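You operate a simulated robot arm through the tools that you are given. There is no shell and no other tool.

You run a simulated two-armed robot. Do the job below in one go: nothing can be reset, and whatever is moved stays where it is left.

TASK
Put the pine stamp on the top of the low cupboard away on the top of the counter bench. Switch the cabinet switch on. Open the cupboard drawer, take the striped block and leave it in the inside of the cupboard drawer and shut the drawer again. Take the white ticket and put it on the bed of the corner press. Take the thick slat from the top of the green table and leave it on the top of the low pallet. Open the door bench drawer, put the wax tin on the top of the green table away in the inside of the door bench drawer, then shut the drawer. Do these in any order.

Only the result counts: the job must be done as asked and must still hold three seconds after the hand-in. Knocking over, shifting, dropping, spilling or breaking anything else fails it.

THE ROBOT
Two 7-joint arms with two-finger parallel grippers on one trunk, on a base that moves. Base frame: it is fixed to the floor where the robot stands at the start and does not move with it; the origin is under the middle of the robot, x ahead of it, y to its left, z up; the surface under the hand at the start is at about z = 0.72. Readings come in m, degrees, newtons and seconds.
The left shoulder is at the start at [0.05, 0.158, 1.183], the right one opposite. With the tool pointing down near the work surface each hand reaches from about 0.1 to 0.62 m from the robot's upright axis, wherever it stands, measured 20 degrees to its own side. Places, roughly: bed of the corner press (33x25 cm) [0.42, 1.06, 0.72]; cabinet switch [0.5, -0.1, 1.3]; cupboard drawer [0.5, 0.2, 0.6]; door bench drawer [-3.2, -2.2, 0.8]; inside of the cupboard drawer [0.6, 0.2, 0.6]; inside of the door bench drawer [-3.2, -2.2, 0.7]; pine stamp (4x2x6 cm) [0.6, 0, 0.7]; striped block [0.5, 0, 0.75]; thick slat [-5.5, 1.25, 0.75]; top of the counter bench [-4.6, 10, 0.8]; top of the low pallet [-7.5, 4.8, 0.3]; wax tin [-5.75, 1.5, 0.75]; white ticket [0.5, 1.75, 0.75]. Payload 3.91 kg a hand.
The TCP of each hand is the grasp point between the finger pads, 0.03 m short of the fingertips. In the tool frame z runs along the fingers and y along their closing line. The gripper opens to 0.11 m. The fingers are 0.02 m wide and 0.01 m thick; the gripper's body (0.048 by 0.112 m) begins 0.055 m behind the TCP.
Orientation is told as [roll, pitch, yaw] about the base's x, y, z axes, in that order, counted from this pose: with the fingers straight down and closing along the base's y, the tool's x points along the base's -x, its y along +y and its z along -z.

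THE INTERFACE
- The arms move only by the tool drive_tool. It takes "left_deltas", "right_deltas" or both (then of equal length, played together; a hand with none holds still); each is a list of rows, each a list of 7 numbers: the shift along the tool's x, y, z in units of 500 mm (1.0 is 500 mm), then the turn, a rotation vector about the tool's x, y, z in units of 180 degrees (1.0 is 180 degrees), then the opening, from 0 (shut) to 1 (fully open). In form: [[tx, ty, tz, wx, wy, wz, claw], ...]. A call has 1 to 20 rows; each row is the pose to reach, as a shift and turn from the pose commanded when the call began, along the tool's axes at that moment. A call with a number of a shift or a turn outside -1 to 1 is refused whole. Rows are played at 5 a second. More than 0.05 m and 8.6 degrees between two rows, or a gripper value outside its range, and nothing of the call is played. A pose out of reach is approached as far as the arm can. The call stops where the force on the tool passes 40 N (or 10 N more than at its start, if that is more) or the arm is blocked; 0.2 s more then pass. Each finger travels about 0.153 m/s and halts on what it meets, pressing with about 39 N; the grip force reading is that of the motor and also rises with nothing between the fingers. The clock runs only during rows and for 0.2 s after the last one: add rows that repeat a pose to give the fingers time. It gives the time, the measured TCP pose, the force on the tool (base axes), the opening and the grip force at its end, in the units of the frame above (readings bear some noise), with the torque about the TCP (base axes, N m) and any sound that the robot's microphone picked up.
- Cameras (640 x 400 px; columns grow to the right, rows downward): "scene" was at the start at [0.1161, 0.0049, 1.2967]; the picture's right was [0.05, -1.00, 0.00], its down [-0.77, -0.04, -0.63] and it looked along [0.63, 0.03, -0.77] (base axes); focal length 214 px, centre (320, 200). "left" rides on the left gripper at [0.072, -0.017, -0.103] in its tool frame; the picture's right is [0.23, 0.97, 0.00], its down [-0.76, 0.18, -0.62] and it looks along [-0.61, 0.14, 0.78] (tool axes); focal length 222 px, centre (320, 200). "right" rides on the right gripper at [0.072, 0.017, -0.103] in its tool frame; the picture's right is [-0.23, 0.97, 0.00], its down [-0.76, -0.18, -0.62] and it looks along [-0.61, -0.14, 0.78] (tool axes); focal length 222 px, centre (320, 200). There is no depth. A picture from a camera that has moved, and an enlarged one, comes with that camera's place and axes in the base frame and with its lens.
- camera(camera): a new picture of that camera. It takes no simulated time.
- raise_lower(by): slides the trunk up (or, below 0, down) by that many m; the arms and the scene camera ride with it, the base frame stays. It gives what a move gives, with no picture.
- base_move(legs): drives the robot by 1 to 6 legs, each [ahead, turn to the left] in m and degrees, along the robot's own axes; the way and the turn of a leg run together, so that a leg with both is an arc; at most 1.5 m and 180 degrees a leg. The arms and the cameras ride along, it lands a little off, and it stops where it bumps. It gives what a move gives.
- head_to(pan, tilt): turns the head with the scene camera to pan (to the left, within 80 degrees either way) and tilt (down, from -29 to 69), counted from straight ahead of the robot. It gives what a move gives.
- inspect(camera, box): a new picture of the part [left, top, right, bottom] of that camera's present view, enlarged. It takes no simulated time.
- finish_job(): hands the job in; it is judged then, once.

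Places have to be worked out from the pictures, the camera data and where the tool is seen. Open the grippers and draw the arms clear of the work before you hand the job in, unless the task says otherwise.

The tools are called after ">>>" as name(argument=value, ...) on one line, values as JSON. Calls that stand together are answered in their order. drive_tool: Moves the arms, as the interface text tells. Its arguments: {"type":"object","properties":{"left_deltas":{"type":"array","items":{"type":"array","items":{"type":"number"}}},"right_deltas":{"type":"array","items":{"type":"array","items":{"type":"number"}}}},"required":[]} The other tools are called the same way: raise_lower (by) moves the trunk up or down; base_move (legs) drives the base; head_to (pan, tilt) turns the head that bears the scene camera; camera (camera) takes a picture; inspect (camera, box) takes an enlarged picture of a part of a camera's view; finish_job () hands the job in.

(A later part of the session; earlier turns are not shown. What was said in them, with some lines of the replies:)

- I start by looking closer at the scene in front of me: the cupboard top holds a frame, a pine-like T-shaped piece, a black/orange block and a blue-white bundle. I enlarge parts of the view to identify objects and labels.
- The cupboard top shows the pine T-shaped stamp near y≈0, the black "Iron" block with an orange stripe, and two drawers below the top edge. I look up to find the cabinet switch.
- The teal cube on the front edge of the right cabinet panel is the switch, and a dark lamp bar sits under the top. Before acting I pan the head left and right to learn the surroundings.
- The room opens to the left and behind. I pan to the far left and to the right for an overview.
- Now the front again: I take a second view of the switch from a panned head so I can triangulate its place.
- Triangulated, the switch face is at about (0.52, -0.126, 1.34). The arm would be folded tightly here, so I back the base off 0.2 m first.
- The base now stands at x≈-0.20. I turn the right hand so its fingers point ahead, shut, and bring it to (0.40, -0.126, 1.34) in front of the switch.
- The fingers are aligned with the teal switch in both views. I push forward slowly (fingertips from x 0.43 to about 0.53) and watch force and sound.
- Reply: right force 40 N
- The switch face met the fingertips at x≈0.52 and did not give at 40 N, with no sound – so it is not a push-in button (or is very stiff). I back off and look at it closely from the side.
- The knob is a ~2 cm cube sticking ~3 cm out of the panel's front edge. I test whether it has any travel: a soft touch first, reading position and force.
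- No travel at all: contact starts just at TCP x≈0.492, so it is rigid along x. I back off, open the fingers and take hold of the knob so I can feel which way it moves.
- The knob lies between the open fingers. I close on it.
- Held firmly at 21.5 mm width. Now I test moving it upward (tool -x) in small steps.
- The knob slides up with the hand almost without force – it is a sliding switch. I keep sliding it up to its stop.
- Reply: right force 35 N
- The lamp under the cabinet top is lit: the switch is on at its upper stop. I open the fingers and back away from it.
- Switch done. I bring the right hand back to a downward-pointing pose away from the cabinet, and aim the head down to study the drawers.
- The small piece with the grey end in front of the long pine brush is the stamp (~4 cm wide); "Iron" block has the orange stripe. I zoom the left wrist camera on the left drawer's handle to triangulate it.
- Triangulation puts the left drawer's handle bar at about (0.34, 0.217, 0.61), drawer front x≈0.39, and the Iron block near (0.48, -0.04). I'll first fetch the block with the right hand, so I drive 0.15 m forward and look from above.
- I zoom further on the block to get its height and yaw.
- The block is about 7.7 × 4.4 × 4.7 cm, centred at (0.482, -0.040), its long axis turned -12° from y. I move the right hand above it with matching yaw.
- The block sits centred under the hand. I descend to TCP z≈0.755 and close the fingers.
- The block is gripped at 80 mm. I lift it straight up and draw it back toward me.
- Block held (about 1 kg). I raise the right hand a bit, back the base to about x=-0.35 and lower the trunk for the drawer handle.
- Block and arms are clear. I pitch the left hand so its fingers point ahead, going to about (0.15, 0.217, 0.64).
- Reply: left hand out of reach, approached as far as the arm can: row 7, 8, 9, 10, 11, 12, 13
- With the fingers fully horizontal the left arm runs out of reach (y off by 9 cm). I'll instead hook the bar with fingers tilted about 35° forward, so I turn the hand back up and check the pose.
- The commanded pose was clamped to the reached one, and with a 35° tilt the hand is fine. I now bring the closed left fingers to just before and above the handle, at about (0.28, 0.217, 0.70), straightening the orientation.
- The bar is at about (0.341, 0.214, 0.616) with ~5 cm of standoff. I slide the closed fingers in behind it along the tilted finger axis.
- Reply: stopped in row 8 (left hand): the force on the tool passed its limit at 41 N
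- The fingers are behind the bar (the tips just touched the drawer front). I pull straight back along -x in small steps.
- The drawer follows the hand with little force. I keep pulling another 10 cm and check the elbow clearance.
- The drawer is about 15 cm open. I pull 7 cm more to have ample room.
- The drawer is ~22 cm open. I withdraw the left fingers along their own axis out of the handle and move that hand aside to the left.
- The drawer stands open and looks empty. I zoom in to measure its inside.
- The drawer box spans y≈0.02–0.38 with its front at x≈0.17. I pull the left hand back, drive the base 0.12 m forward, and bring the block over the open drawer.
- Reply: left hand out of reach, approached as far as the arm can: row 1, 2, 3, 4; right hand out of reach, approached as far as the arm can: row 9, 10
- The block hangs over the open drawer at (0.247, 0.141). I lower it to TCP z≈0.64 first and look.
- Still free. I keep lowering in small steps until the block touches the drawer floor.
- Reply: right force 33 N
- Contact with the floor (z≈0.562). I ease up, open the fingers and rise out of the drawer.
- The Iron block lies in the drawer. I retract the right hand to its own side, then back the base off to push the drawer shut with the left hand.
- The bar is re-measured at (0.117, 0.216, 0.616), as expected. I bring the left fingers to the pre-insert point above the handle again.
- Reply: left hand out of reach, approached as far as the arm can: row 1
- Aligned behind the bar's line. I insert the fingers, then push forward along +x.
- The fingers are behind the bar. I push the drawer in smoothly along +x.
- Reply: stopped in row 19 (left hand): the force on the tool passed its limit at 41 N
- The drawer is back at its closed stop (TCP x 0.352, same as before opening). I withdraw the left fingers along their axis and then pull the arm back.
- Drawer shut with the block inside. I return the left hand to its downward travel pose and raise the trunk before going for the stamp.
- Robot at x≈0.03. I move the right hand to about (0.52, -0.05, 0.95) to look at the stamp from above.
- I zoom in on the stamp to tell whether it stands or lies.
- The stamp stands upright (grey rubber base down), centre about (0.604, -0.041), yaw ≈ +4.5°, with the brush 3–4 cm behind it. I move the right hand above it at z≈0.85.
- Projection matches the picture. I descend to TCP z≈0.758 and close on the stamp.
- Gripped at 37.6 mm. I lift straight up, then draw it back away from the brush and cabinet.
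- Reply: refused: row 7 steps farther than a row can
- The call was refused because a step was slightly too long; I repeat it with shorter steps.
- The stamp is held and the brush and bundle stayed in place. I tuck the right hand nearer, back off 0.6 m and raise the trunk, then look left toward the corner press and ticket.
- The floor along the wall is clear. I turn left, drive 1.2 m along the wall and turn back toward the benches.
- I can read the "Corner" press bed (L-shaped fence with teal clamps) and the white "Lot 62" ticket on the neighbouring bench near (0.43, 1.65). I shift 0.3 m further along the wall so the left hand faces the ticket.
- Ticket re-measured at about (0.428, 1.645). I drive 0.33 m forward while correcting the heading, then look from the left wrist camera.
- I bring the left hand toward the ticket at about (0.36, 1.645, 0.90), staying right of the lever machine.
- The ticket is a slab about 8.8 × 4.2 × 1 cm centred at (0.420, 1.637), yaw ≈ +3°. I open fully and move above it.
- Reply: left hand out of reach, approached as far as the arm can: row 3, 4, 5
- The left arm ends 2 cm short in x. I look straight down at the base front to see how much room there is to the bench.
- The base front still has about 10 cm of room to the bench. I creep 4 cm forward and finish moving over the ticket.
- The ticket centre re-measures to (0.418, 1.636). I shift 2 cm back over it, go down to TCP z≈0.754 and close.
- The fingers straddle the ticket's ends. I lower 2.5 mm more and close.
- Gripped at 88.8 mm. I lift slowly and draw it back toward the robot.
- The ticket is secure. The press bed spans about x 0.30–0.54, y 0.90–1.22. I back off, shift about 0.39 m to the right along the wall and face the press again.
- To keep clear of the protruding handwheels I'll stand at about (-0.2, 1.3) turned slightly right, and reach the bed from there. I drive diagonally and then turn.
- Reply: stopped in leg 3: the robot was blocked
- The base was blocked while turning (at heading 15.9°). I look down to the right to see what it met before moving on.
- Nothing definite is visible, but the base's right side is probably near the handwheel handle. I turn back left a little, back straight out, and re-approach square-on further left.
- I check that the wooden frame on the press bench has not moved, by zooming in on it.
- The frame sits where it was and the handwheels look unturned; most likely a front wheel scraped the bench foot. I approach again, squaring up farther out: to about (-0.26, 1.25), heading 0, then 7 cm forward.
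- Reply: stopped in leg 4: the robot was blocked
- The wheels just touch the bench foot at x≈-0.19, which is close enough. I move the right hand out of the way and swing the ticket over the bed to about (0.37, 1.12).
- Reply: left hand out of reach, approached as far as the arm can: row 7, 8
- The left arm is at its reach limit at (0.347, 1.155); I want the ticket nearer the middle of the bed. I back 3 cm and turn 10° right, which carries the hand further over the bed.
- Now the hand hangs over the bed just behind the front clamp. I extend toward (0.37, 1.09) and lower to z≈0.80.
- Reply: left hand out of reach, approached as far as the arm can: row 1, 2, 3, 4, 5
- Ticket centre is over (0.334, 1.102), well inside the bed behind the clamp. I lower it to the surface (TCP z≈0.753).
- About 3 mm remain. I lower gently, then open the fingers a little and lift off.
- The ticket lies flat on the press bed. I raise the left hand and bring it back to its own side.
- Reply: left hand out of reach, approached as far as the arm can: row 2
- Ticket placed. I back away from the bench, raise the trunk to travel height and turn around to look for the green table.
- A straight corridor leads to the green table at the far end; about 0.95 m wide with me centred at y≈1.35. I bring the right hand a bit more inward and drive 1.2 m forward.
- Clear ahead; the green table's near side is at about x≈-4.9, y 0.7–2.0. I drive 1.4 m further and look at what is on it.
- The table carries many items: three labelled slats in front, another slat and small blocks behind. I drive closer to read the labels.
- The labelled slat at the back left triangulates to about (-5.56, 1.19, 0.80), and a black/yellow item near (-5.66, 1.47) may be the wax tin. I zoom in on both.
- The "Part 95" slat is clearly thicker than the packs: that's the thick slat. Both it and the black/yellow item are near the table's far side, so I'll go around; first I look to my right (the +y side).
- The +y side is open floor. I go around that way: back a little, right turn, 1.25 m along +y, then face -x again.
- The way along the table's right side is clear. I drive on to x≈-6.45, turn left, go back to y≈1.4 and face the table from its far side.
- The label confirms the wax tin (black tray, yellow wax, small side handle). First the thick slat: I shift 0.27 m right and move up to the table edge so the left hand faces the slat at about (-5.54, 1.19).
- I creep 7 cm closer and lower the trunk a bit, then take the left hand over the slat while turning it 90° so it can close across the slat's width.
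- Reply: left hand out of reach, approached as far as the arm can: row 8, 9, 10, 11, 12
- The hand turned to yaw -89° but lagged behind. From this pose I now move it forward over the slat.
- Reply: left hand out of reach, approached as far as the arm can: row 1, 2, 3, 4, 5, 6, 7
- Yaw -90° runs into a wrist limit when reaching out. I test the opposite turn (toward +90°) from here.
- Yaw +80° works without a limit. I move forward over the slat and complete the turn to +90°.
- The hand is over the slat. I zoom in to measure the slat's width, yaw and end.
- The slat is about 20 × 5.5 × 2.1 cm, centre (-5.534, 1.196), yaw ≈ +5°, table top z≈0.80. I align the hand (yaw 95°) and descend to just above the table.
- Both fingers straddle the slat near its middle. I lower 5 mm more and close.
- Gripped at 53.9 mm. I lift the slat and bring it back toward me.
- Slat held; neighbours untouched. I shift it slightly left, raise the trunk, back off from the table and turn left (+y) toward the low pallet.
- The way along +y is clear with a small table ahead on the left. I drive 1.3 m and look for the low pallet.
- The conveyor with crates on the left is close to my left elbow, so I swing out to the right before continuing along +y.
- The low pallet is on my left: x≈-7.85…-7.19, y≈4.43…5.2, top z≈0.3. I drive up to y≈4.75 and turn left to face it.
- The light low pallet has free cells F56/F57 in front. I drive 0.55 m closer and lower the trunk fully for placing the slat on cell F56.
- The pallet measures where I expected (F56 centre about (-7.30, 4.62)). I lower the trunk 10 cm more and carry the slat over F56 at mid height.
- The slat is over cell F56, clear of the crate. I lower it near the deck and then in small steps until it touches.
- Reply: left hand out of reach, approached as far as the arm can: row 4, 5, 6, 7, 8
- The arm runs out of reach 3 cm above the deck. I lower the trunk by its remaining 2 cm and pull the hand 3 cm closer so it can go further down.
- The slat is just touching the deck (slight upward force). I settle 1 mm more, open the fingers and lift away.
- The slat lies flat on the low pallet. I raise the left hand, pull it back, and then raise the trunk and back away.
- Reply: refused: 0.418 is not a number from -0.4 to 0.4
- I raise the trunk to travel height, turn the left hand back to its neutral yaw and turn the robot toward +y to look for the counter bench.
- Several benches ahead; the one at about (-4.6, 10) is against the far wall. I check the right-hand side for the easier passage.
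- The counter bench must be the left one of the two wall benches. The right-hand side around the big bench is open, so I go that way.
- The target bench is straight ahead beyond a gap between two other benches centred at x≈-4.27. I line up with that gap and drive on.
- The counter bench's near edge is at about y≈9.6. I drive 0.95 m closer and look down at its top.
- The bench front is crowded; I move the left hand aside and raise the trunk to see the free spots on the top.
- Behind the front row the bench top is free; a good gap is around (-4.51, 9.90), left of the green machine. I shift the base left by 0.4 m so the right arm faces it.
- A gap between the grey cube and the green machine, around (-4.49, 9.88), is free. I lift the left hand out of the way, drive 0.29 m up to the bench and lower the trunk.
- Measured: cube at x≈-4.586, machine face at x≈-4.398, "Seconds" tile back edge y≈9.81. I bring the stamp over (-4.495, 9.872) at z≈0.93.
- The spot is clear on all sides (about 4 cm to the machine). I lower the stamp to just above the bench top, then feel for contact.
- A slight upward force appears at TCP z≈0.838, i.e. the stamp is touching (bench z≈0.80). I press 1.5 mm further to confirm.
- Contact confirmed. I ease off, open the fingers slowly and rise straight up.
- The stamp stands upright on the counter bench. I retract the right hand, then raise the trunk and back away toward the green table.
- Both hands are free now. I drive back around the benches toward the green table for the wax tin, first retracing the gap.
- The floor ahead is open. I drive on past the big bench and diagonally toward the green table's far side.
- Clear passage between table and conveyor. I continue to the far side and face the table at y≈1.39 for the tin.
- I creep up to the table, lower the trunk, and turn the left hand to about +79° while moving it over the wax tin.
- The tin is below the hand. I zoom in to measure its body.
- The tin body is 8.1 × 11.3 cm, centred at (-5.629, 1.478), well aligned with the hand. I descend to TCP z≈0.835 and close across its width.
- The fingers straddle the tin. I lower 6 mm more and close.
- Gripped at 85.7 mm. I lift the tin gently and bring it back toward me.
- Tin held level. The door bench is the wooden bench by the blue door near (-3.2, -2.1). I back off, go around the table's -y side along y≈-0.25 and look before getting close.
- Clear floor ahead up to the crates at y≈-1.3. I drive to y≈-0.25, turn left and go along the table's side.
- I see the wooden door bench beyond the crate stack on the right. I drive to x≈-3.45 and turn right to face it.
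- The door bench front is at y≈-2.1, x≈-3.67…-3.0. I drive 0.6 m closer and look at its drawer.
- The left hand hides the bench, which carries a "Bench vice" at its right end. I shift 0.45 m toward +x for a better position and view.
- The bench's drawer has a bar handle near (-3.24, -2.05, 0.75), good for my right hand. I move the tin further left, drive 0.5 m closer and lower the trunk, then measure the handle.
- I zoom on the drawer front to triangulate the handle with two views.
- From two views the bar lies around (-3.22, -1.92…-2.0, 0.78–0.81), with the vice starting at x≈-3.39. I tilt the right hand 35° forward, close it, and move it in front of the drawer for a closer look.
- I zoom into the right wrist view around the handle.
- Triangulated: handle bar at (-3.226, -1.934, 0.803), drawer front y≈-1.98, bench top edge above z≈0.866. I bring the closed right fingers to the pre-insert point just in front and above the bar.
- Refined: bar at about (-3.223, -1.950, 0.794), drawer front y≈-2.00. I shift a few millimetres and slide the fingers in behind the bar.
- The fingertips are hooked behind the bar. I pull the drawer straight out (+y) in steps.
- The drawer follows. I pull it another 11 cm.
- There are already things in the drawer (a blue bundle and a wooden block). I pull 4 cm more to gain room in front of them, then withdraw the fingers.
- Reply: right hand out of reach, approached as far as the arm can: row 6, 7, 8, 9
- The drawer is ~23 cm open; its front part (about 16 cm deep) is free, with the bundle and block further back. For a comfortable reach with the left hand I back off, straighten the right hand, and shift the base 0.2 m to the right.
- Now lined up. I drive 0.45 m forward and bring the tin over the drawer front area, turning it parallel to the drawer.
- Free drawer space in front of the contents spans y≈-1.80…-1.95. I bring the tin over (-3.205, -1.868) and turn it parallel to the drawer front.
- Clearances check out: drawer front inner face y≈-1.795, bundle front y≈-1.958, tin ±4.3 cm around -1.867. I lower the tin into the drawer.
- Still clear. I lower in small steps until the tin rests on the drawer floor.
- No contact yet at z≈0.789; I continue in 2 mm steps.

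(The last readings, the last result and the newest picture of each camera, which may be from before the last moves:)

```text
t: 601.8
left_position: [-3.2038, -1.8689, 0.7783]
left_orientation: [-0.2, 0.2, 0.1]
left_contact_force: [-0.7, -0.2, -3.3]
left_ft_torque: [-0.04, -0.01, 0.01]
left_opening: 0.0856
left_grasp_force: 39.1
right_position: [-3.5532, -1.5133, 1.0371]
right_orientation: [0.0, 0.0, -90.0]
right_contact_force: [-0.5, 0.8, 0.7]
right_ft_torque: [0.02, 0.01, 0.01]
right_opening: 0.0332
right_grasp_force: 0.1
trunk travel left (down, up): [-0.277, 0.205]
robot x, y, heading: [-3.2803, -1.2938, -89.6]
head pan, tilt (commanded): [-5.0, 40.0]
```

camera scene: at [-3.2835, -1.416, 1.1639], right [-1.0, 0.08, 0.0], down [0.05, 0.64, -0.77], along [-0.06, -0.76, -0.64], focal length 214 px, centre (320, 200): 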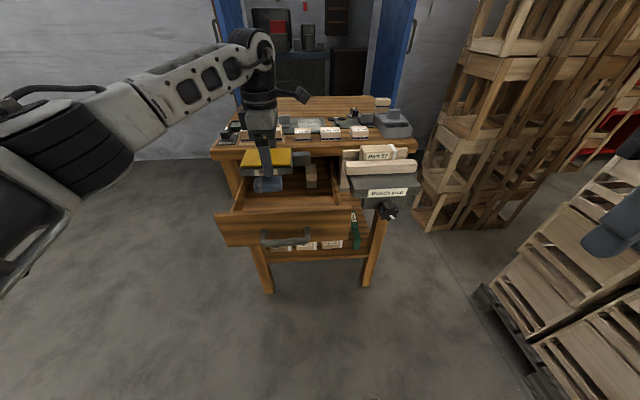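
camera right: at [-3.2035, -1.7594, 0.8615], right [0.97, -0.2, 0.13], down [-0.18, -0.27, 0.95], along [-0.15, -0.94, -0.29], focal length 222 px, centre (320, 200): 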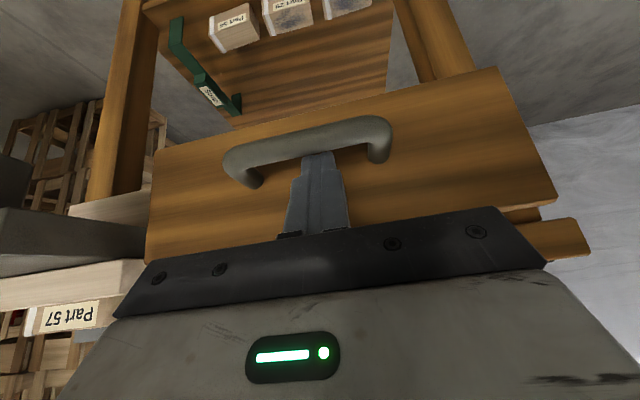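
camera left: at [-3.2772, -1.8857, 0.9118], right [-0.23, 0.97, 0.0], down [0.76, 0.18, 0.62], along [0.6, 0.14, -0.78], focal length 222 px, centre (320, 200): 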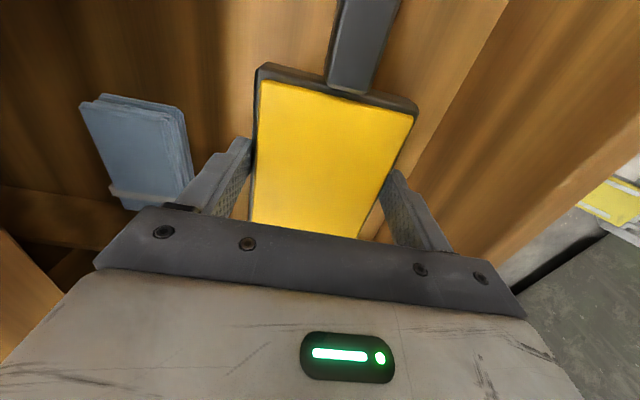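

Still free (tin bottom ≈0.745). I go on in small steps.

>>> drive_tool(left_deltas=[[0, 0, 0.004, 0, 0, 0, 0.55], [0, 0, 0.008, 0, 0, 0, 0.55], [0, 0, 0.012, 0, 0, 0, 0.55], [0, 0, 0.016, 0, 0, 0, 0.55], [0, 0, 0.02, 0, 0, 0, 0.55], [0, 0, 0.024, 0, 0, 0, 0.55]])

>>> camera(camera="left")

>>> inspect(camera="scene", box=[200, 100, 400, 250])

```text
t: 603.2
left_position: [-3.2044, -1.869, 0.7734]
left_orientation: [-0.8, 0.2, 0.3]
left_contact_force: [3.7, -0.7, 32.0]
left_ft_torque: [0.72, -0.04, 0.0]
left_opening: 0.0859
left_grasp_force: 38.8
right_position: [-3.5543, -1.5112, 1.0392]
right_orientation: [0.0, 0.0, -89.9]
right_contact_force: [0.0, 0.1, 0.0]
right_ft_torque: [0.0, -0.01, -0.02]
right_opening: 0.0331
right_grasp_force: 0.0
trunk travel left (down, up): [-0.277, 0.205]
robot x, y, heading: [-3.2752, -1.291, -89.5]
head pan, tilt (commanded): [-5.0, 40.0]
```

```text
taken
camera left: at [-3.2767, -1.885, 0.8767], right [-0.23, 0.97, -0.01], down [0.76, 0.19, 0.62], along [0.6, 0.13, -0.79], focal length 222 px, centre (320, 200)
```

left: 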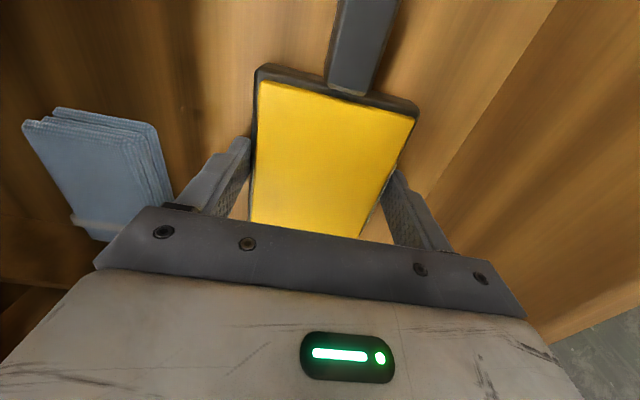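

```text
2.67 times, centred on (300, 175) of scene
camera zoom: at [-3.2836, -1.4132, 1.1646], right [-1.0, 0.08, 0.0], down [0.05, 0.64, -0.77], along [-0.06, -0.77, -0.64], focal length 572 px, centre (373, 267)
```

zoom: 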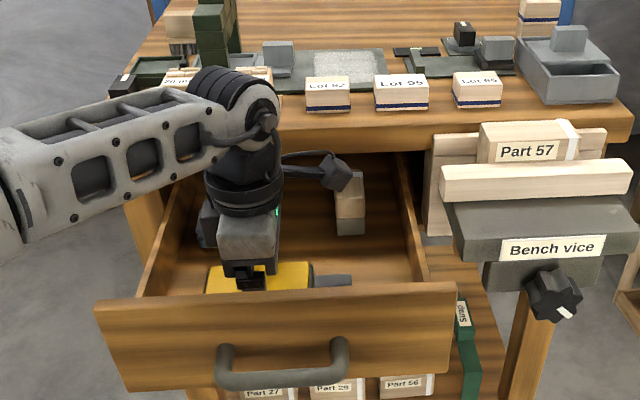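

Contact: the tin sits on the drawer floor (z≈0.74). I relax, open the fingers just enough and lift straight out.

>>> drive_tool(left_deltas=[[0, 0, -0.0145, 0, 0, 0, 0.55], [0, 0, -0.0145, 0, 0, 0, 0.8], [0, 0, -0.0145, 0, 0, 0, 0.92], [0, 0, -0.0145, 0, 0, 0, 0.92], [0, 0, -0.04, 0, 0, 0, 0.92], [0, 0, -0.1, 0, 0, 0, 0.92], [0, 0, -0.17, 0, 0, 0, 0.92], [0, 0, -0.25, 0, 0, 0, 0.92], [0, 0, -0.33, 0, 0, 0, 0.92]])

>>> camera(camera="left")

>>> inspect(camera="scene", box=[200, 100, 400, 250])

```text
t: 605.2
left_position: [-3.2057, -1.8683, 0.9312]
left_orientation: [-0.3, 0.2, 0.1]
left_contact_force: [-0.6, -0.5, 0.3]
left_ft_torque: [0.01, -0.01, -0.02]
left_opening: 0.1012
left_grasp_force: 0.1
right_position: [-3.5541, -1.5124, 1.0379]
right_orientation: [0.0, 0.0, -89.9]
right_contact_force: [0.3, -1.0, 0.0]
right_ft_torque: [-0.02, 0.04, 0.0]
right_opening: 0.0329
right_grasp_force: 0.1
trunk travel left (down, up): [-0.277, 0.205]
robot x, y, heading: [-3.2744, -1.2948, -89.6]
head pan, tilt (commanded): [-5.0, 40.0]
```

```text
taken
camera left: at [-3.2771, -1.8848, 1.0352], right [-0.23, 0.97, 0.0], down [0.76, 0.18, 0.62], along [0.6, 0.14, -0.79], focal length 222 px, centre (320, 200)
```

left: 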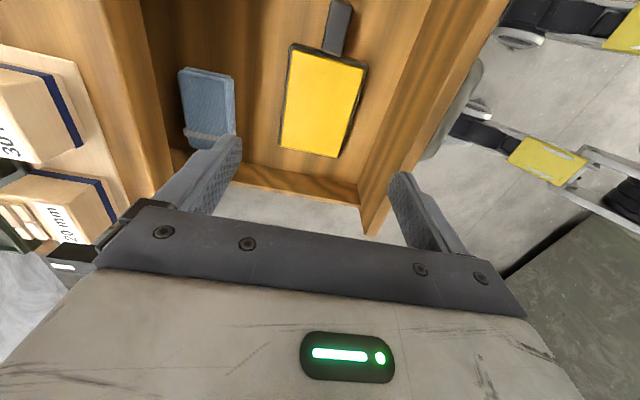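

```text
2.67 times, centred on (300, 175) of scene
camera zoom: at [-3.2837, -1.4156, 1.1639], right [-1.0, 0.08, 0.0], down [0.05, 0.64, -0.77], along [-0.06, -0.76, -0.64], focal length 572 px, centre (373, 267)
```

zoom: 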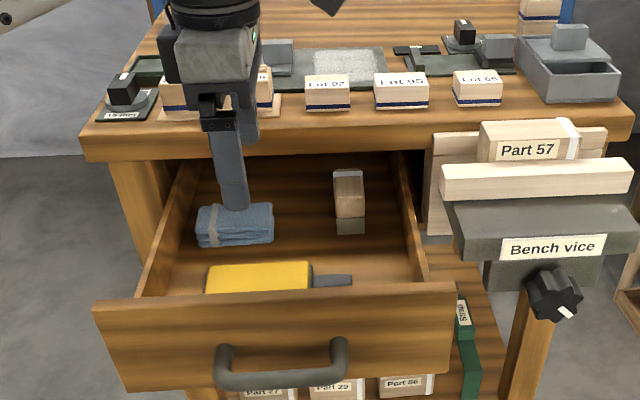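

The tin lies flat in the drawer and nothing else moved. I draw the left hand back and turn it to its neutral yaw to push the drawer shut.

>>> drive_tool(left_deltas=[[0, 0.05, -0.05, 0, 0, 0, 0.9], [0, 0.13, -0.1, 0, 0, 0, 0.9], [0, 0.21, -0.12, 0, 0, 0, 0.6], [0, 0.29, -0.12, 0, 0, 0.045, 0.3], [0, 0.37, -0.12, 0, 0, 0.09, 0], [0, 0.43, -0.12, 0, 0, 0.135, 0], [0, 0.46, -0.12, 0, 0, 0.18, 0], [0, 0.48, -0.12, 0, 0, 0.225, 0], [0, 0.48, -0.12, 0, 0, 0.27, 0], [0, 0.48, -0.12, 0, 0, 0.315, 0], [0, 0.48, -0.12, 0, 0, 0.36, 0], [0, 0.48, -0.12, 0, 0, 0.405, 0], [0, 0.48, -0.12, 0, 0, 0.45, 0], [0, 0.48, -0.12, 0, 0, 0.498, 0]])

>>> camera(camera="scene")

>>> camera(camera="left")

```text
t: 608.2
left_position: [-3.204, -1.6286, 0.9904]
left_orientation: [-0.1, -0.1, -89.7]
left_contact_force: [0.6, 0.1, -0.1]
left_ft_torque: [-0.03, 0.01, -0.03]
left_opening: 0.0001
left_grasp_force: 37.4
right_position: [-3.5539, -1.5135, 1.0389]
right_orientation: [0.1, 0.1, -90.0]
right_contact_force: [-0.5, -0.7, 0.8]
right_ft_torque: [-0.01, 0.01, -0.02]
right_opening: 0.0329
right_grasp_force: 0.1
trunk travel left (down, up): [-0.277, 0.205]
robot x, y, heading: [-3.2761, -1.2894, -89.9]
head pan, tilt (commanded): [-5.0, 40.0]
```

```text
taken
camera scene: at [-3.2836, -1.4157, 1.1639], right [-1.0, 0.08, 0.0], down [0.05, 0.64, -0.77], along [-0.06, -0.76, -0.64], focal length 214 px, centre (320, 200)
```

scene: 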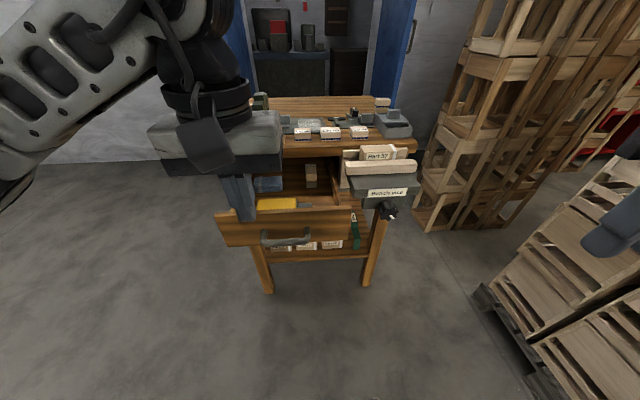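

```text
taken
camera left: at [-3.2215, -1.5553, 1.0943], right [0.97, 0.23, 0.0], down [0.18, -0.76, 0.62], along [0.14, -0.61, -0.78], focal length 222 px, centre (320, 200)
```

left: 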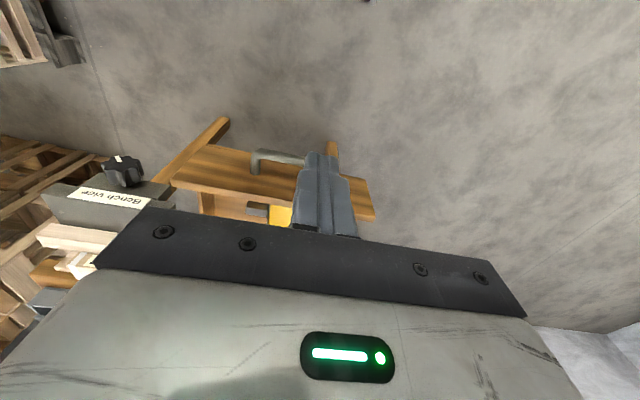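

I'll push on the handle bar with the closed fingers pointing straight down. I move the base 8 cm closer and lower the fingers just in front of the bar.

>>> base_move(legs=[[0.08, 0]])

>>> drive_tool(left_deltas=[[0.03, -0.03, 0.0, 0, 0, 0, 0], [0.056, -0.056, 0.05, 0, 0, 0, 0], [0.056, -0.056, 0.12, 0, 0, 0, 0]])

>>> camera(camera="left")

>>> inspect(camera="scene", box=[200, 100, 400, 260])

```text
t: 609.3
left_position: [-3.2045, -1.7071, 0.9913]
left_orientation: [-0.2, -0.2, -89.6]
left_contact_force: [-0.4, 0.9, 0.6]
left_ft_torque: [0.03, 0.02, -0.01]
left_opening: 0.0
left_grasp_force: 37.3
right_position: [-3.5534, -1.5918, 1.0374]
right_orientation: [0.0, 0.1, -90.0]
right_contact_force: [0.2, 0.6, -0.2]
right_ft_torque: [0.05, -0.01, 0.01]
right_opening: 0.0329
right_grasp_force: 0.0
trunk travel left (down, up): [-0.277, 0.205]
robot x, y, heading: [-3.2789, -1.3698, -89.4]
head pan, tilt (commanded): [-5.0, 40.0]
```

```text
t: 610.1
left_position: [-3.2312, -1.6808, 0.9306]
left_orientation: [-0.2, -0.1, -89.5]
left_contact_force: [-0.1, 0.4, 1.1]
left_ft_torque: [-0.02, 0.0, -0.01]
left_opening: 0.0001
left_grasp_force: 38.4
right_position: [-3.5529, -1.5929, 1.0378]
right_orientation: [0.0, -0.1, -89.9]
right_contact_force: [-0.4, -0.3, -0.6]
right_ft_torque: [-0.02, -0.01, 0.01]
right_opening: 0.0331
right_grasp_force: 0.1
trunk travel left (down, up): [-0.277, 0.205]
robot x, y, heading: [-3.2786, -1.3704, -89.4]
head pan, tilt (commanded): [-5.0, 40.0]
```

```text
taken
camera left: at [-3.2494, -1.6074, 1.0341], right [0.97, 0.24, 0.0], down [0.19, -0.76, 0.62], along [0.14, -0.61, -0.78], focal length 222 px, centre (320, 200)
```

left: 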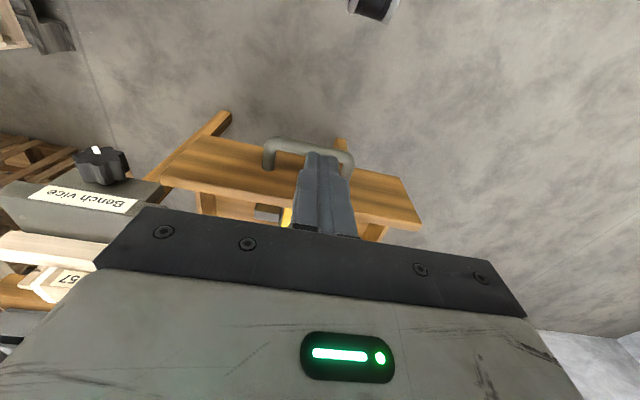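

```text
2.50 times, centred on (300, 180) of scene
camera zoom: at [-3.283, -1.495, 1.1639], right [-1.0, 0.08, 0.0], down [0.05, 0.64, -0.77], along [-0.06, -0.76, -0.64], focal length 536 px, centre (370, 250)
```

zoom: 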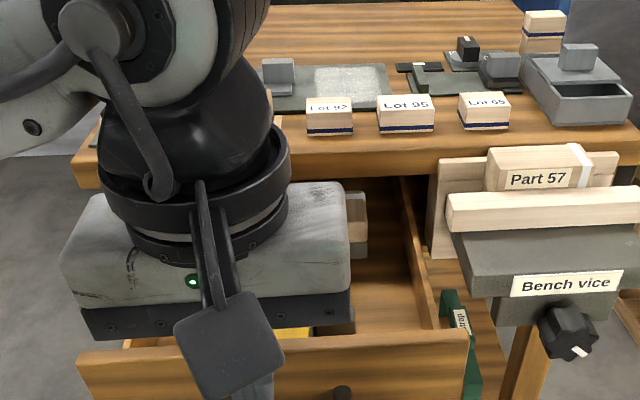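

The bar is at y≈-1.722, 2.5 cm ahead of the fingers. I lower the fingers to bar level and push the drawer in.

>>> drive_tool(left_deltas=[[0, 0, 0.06, 0, 0, 0, 0], [0, 0, 0.13, 0, 0, 0, 0], [0, 0, 0.2, 0, 0, 0, 0], [0, 0, 0.26, 0, 0, 0, 0], [-0.03, 0, 0.26, 0, 0, 0, 0], [-0.05, 0, 0.26, 0, 0, 0, 0], [-0.07, 0, 0.26, 0, 0, 0, 0], [-0.1, 0, 0.26, 0, 0, 0, 0], [-0.13, 0, 0.26, 0, 0, 0, 0], [-0.16, 0, 0.26, 0, 0, 0, 0]])

>>> camera(camera="left")

>>> camera(camera="scene")

```text
t: 612.3
left_position: [-3.2312, -1.7608, 0.8008]
left_orientation: [-0.2, -0.2, -89.5]
left_contact_force: [-0.8, -0.3, -0.1]
left_ft_torque: [0.01, -0.02, -0.01]
left_opening: 0.0
left_grasp_force: 37.2
right_position: [-3.555, -1.5927, 1.0391]
right_orientation: [-0.1, 0.0, -90.0]
right_contact_force: [0.5, -0.2, 0.1]
right_ft_torque: [-0.01, 0.0, 0.03]
right_opening: 0.033
right_grasp_force: 0.0
trunk travel left (down, up): [-0.277, 0.205]
robot x, y, heading: [-3.2774, -1.3712, -89.3]
head pan, tilt (commanded): [-5.0, 40.0]
```

```text
taken
camera left: at [-3.2488, -1.6877, 0.905], right [0.97, 0.24, 0.0], down [0.19, -0.76, 0.63], along [0.14, -0.61, -0.78], focal length 222 px, centre (320, 200)
```

left: 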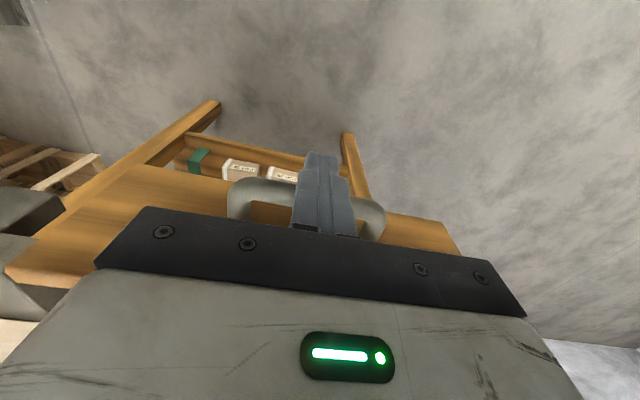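

```text
taken
camera scene: at [-3.283, -1.4951, 1.1639], right [-1.0, 0.08, 0.0], down [0.05, 0.64, -0.77], along [-0.06, -0.76, -0.64], focal length 214 px, centre (320, 200)
```

scene: 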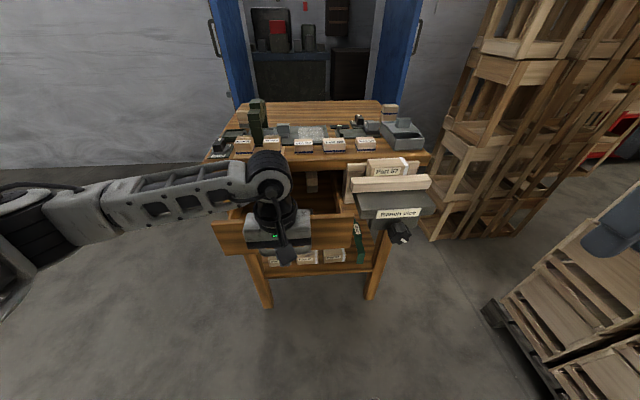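

The bar is being pushed. I continue pushing smoothly toward the closed position.

>>> drive_tool(left_deltas=[[-0.03, 0, 0, 0, 0, 0, 0], [-0.06, 0, 0, 0, 0, 0, 0], [-0.09, 0, 0, 0, 0, 0, 0], [-0.12, 0, 0, 0, 0, 0, 0], [-0.15, 0, 0, 0, 0, 0, 0], [-0.18, 0, 0, 0, 0, 0, 0], [-0.21, 0, 0, 0, 0, 0, 0], [-0.24, 0, 0, 0, 0, 0, 0], [-0.27, 0, 0, 0, 0, 0, 0], [-0.295, 0, 0, 0, 0, 0, 0], [-0.315, 0, 0, 0, 0, 0, 0], [-0.33, 0, 0, 0, 0, 0, 0]])

>>> camera(camera="scene")

>>> inspect(camera="scene", box=[190, 120, 390, 260])

```text
t: 614.9
left_position: [-3.2304, -1.9264, 0.8016]
left_orientation: [-0.2, -0.2, -89.5]
left_contact_force: [-0.5, 0.8, 0.4]
left_ft_torque: [0.04, -0.02, 0.0]
left_opening: 0.0
left_grasp_force: 37.5
right_position: [-3.5534, -1.5915, 1.0385]
right_orientation: [0.0, 0.1, -89.9]
right_contact_force: [0.4, 0.0, -1.4]
right_ft_torque: [0.0, 0.01, -0.01]
right_opening: 0.0329
right_grasp_force: 0.1
trunk travel left (down, up): [-0.277, 0.205]
robot x, y, heading: [-3.2772, -1.3714, -89.7]
head pan, tilt (commanded): [-5.0, 40.0]
```

```text
taken
camera scene: at [-3.2831, -1.4951, 1.1639], right [-1.0, 0.08, 0.0], down [0.05, 0.64, -0.77], along [-0.06, -0.76, -0.64], focal length 214 px, centre (320, 200)
```

scene: 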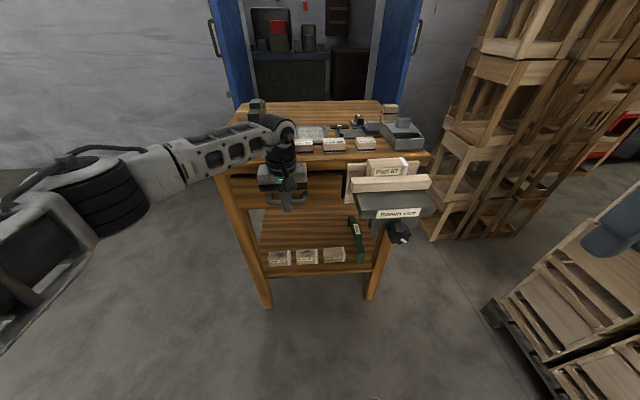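

```text
2.86 times, centred on (290, 190) of scene
camera zoom: at [-3.2831, -1.4951, 1.1639], right [-1.0, 0.08, 0.0], down [0.05, 0.64, -0.77], along [-0.06, -0.76, -0.64], focal length 613 px, centre (406, 229)
```

zoom: 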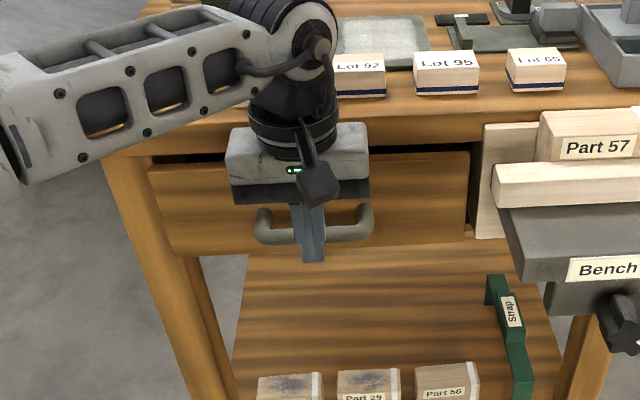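

Almost closed: a small gap remains at the drawer top. I push the last centimetre in 2 mm steps until it stops.

>>> drive_tool(left_deltas=[[-0.006, 0, 0, 0, 0, 0, 0], [-0.012, 0, 0, 0, 0, 0, 0], [-0.018, 0, 0, 0, 0, 0, 0], [-0.024, 0, 0, 0, 0, 0, 0], [-0.03, 0, 0, 0, 0, 0, 0], [-0.036, 0, 0, 0, 0, 0, 0], [-0.042, 0, 0, 0, 0, 0, 0]])

>>> inspect(camera="scene", box=[190, 120, 390, 260])

```text
t: 616.5
left_position: [-3.2308, -1.9438, 0.8018]
left_orientation: [-0.3, 0.0, -89.4]
left_contact_force: [2.4, 11.1, 1.2]
left_ft_torque: [0.19, 0.02, 0.04]
left_opening: 0.0002
left_grasp_force: 37.8
right_position: [-3.553, -1.5906, 1.0395]
right_orientation: [0.1, -0.1, -89.9]
right_contact_force: [0.2, 0.2, -0.4]
right_ft_torque: [0.04, 0.0, -0.01]
right_opening: 0.033
right_grasp_force: 0.1
trunk travel left (down, up): [-0.277, 0.205]
robot x, y, heading: [-3.2775, -1.3692, -89.6]
head pan, tilt (commanded): [-5.0, 40.0]
```

```text
2.86 times, centred on (290, 190) of scene
camera zoom: at [-3.2828, -1.4939, 1.1641], right [-1.0, 0.08, 0.0], down [0.05, 0.64, -0.77], along [-0.06, -0.76, -0.64], focal length 613 px, centre (406, 229)
```

zoom: 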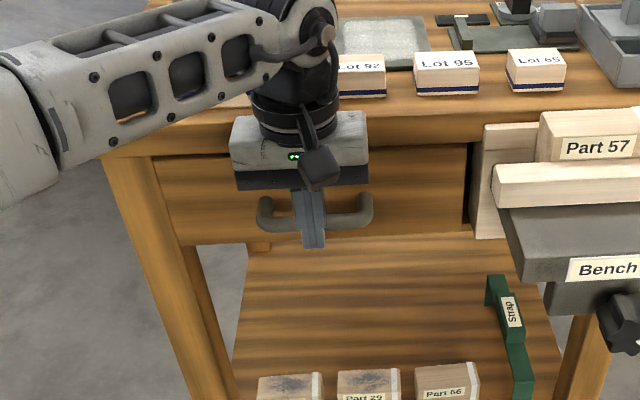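

Resistance is building (11 N). I press slightly more to make sure it is at its stop.

>>> drive_tool(left_deltas=[[-0.004, 0, 0, 0, 0, 0, 0], [-0.008, 0, 0, 0, 0, 0, 0], [-0.01, 0, 0, 0, 0, 0, 0]])

>>> camera(camera="left")

```text
t: 617.3
left_position: [-3.2307, -1.9444, 0.8002]
left_orientation: [0.0, 1.0, -89.7]
left_contact_force: [0.8, 9.5, 2.2]
left_ft_torque: [0.13, -0.11, -0.03]
left_opening: 0.0002
left_grasp_force: 37.6
right_position: [-3.5533, -1.5921, 1.038]
right_orientation: [0.0, 0.0, -89.7]
right_contact_force: [0.4, 0.6, 0.6]
right_ft_torque: [0.0, 0.0, 0.01]
right_opening: 0.0328
right_grasp_force: 0.1
trunk travel left (down, up): [-0.277, 0.205]
robot x, y, heading: [-3.2756, -1.3682, -89.8]
head pan, tilt (commanded): [-5.0, 40.0]
stopped in row 3 (left hand): the force on the tool passed its limit at 41 N (the readings are from after the stop); the commanded pose is now the measured one
```

```text
taken
camera left: at [-3.2485, -1.874, 0.9051], right [0.97, 0.23, 0.0], down [0.18, -0.77, 0.61], along [0.14, -0.59, -0.79], focal length 222 px, centre (320, 200)
```

left: 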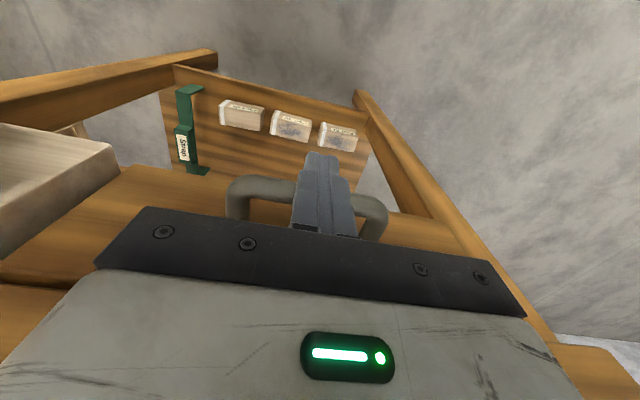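

The drawer hit its stop (41 N at bar y≈-1.96). I move the fingers back and up, and inspect the drawer.

>>> drive_tool(left_deltas=[[0.03, 0, 0, 0, 0, 0, 0], [0.09, 0, -0.02, 0, 0, 0, 0], [0.16, 0, -0.06, 0, 0, 0, 0], [0.24, 0, -0.12, 0, 0, 0, 0.3], [0.32, 0.03, -0.18, 0, 0, 0, 0.5], [0.4, 0.07, -0.22, 0, 0, 0, 0.5], [0.46, 0.13, -0.26, 0, 0, 0, 0.5], [0.48, 0.2, -0.3, 0, 0, 0, 0.5]])

>>> camera(camera="scene")

>>> inspect(camera="scene", box=[190, 120, 430, 260])

```text
refused: row 5 steps farther than a row can; nothing moved
```

```text
taken
camera scene: at [-3.2829, -1.4936, 1.1641], right [-1.0, 0.08, 0.0], down [0.05, 0.64, -0.77], along [-0.06, -0.76, -0.64], focal length 214 px, centre (320, 200)
```

scene: 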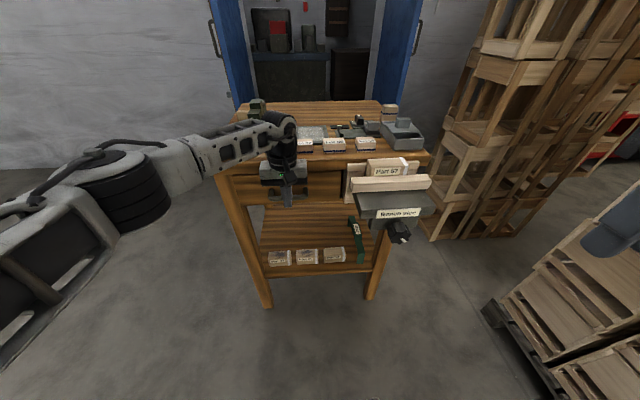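

```text
2.67 times, centred on (310, 190) of scene
camera zoom: at [-3.2829, -1.4936, 1.1641], right [-1.0, 0.08, 0.0], down [0.05, 0.64, -0.77], along [-0.06, -0.76, -0.64], focal length 572 px, centre (347, 227)
```

zoom: 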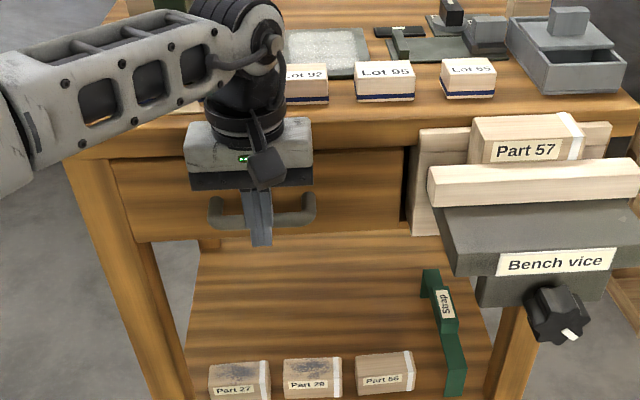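

A step was too long and the call was refused; I repeat the retreat with shorter steps.

>>> drive_tool(left_deltas=[[0.03, 0, 0, 0, 0, 0, 0], [0.08, 0, -0.02, 0, 0, 0, 0], [0.14, 0, -0.05, 0, 0, 0, 0], [0.2, 0, -0.09, 0, 0, 0, 0.2], [0.26, 0.01, -0.13, 0, 0, 0, 0.4], [0.32, 0.03, -0.17, 0, 0, 0, 0.5], [0.38, 0.06, -0.2, 0, 0, 0, 0.5], [0.42, 0.11, -0.23, 0, 0, 0, 0.5], [0.44, 0.17, -0.26, 0, 0, 0, 0.5]])

>>> camera(camera="scene")

>>> inspect(camera="scene", box=[190, 120, 430, 260])

```text
t: 619.3
left_position: [-3.1461, -1.7277, 0.9329]
left_orientation: [0.0, 0.8, -89.7]
left_contact_force: [0.4, -0.3, -0.8]
left_ft_torque: [-0.03, 0.02, 0.0]
left_opening: 0.0549
left_grasp_force: 0.1
right_position: [-3.5531, -1.5916, 1.0386]
right_orientation: [0.0, 0.0, -89.8]
right_contact_force: [0.1, -0.6, -0.5]
right_ft_torque: [-0.02, 0.0, -0.03]
right_opening: 0.0331
right_grasp_force: 0.0
trunk travel left (down, up): [-0.277, 0.205]
robot x, y, heading: [-3.2752, -1.3716, -89.4]
head pan, tilt (commanded): [-5.0, 40.0]
```

```text
taken
camera scene: at [-3.2828, -1.4945, 1.1639], right [-1.0, 0.08, 0.0], down [0.05, 0.64, -0.77], along [-0.06, -0.76, -0.64], focal length 214 px, centre (320, 200)
```

scene: 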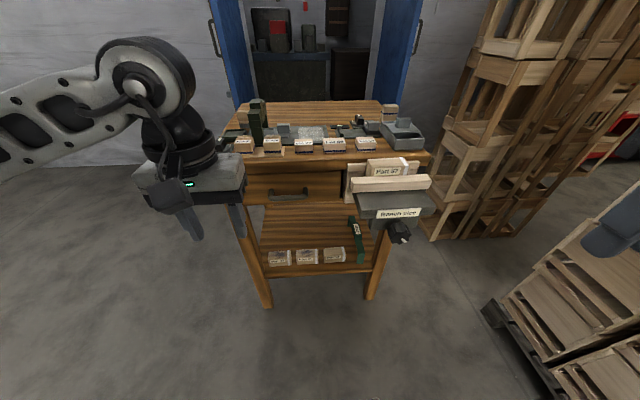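

```text
2.67 times, centred on (310, 190) of scene
camera zoom: at [-3.2828, -1.4945, 1.1639], right [-1.0, 0.08, 0.0], down [0.05, 0.64, -0.77], along [-0.06, -0.76, -0.64], focal length 572 px, centre (347, 227)
```

zoom: 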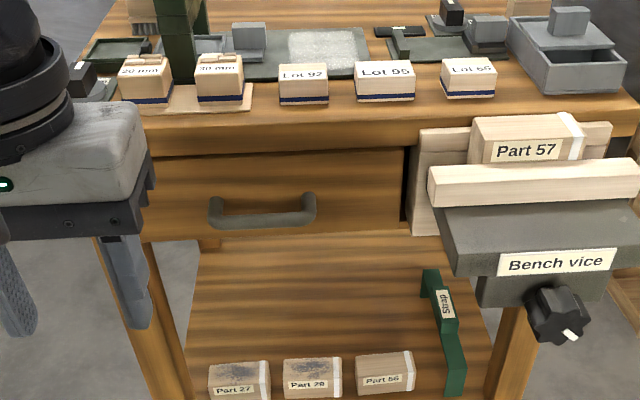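

The door bench drawer is shut and its top items are untouched. I open both grippers, back the robot clear of the bench and tuck the arms.

>>> base_move(legs=[[-0.45, 0]])

>>> drive_tool(left_deltas=[[0, 0, -0.04, 0, 0, 0, 0.8], [0, 0, -0.08, 0, 0, 0, 1], [0, 0, -0.12, 0, 0, 0, 1]], right_deltas=[[0, 0, 0, 0, 0, 0, 0.6], [0, 0, 0, 0, 0, 0, 1], [0, 0, 0, 0, 0, 0, 1]])

>>> camera(camera="scene")

```text
t: 622.0
left_position: [-3.1511, -1.2797, 0.933]
left_orientation: [0.0, 0.8, -89.7]
left_contact_force: [-0.1, 0.7, -0.2]
left_ft_torque: [-0.03, -0.01, -0.02]
left_opening: 0.055
left_grasp_force: 0.0
right_position: [-3.5562, -1.1432, 1.0391]
right_orientation: [-0.1, 0.0, -89.8]
right_contact_force: [-0.7, -0.5, 0.2]
right_ft_torque: [-0.01, -0.03, 0.01]
right_opening: 0.0328
right_grasp_force: 0.0
trunk travel left (down, up): [-0.277, 0.205]
robot x, y, heading: [-3.2794, -0.9267, -89.6]
head pan, tilt (commanded): [-5.0, 40.0]
```

```text
t: 622.8
left_position: [-3.1506, -1.2802, 0.9929]
left_orientation: [0.0, 0.8, -89.6]
left_contact_force: [0.3, 0.7, 0.9]
left_ft_torque: [0.0, -0.02, 0.02]
left_opening: 0.11
left_grasp_force: 0.1
right_position: [-3.5569, -1.1435, 1.0379]
right_orientation: [0.0, -0.1, -89.7]
right_contact_force: [-0.4, -0.2, 0.8]
right_ft_torque: [-0.02, 0.03, -0.01]
right_opening: 0.1099
right_grasp_force: 0.0
trunk travel left (down, up): [-0.277, 0.205]
robot x, y, heading: [-3.2803, -0.9216, -89.4]
head pan, tilt (commanded): [-5.0, 40.0]
```

```text
taken
camera scene: at [-3.2863, -1.0458, 1.1639], right [-1.0, 0.08, 0.0], down [0.05, 0.64, -0.77], along [-0.06, -0.76, -0.64], focal length 214 px, centre (320, 200)
```

scene: 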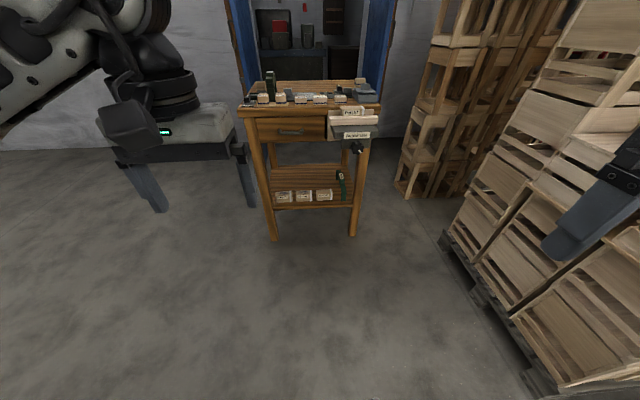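

All six jobs are done: the switch is on with its lamp lit, and the block is in the shut cupboard drawer. The ticket is on the press bed, the slat on the low pallet and the stamp on the counter bench. The wax tin is in the shut door bench drawer. Grippers are open and the arms are clear, so I hand in.

>>> finish_job()

```text
The job is handed in.
```

I did all six tasks and handed the job in; no result came back, so I don't know how it was judged.

- **Cabinet switch:** on. It turned out to be a sliding knob; I slid it up to its stop and the lamp under the cabinet lit.
- **Striped block:** in the cupboard drawer, and the drawer is shut. I took the black "Iron" block with the orange stripe to be the striped block.
- **White ticket:** flat on the corner press bed, just behind the front clamp. It sits toward the front edge because the left arm could not reach the middle.
- **Thick slat:** on the low pallet, in the free cell marked F56. I took the slat marked "Part 95" as the thick one, since it is clearly thicker than the three "Pack" slats.
- **Pine stamp:** standing upright on the counter bench, in the gap left of the green machine.
- **Wax tin:** in the door bench drawer, in front of the items already there, and the drawer is shut against its stop.

While I was turning beside the corner press, the base was blocked, most likely by a front wheel against the bench foot. From the pictures, the wooden frame and handwheels there looked unmoved.

Both grippers are open and the arms are clear of the bench.
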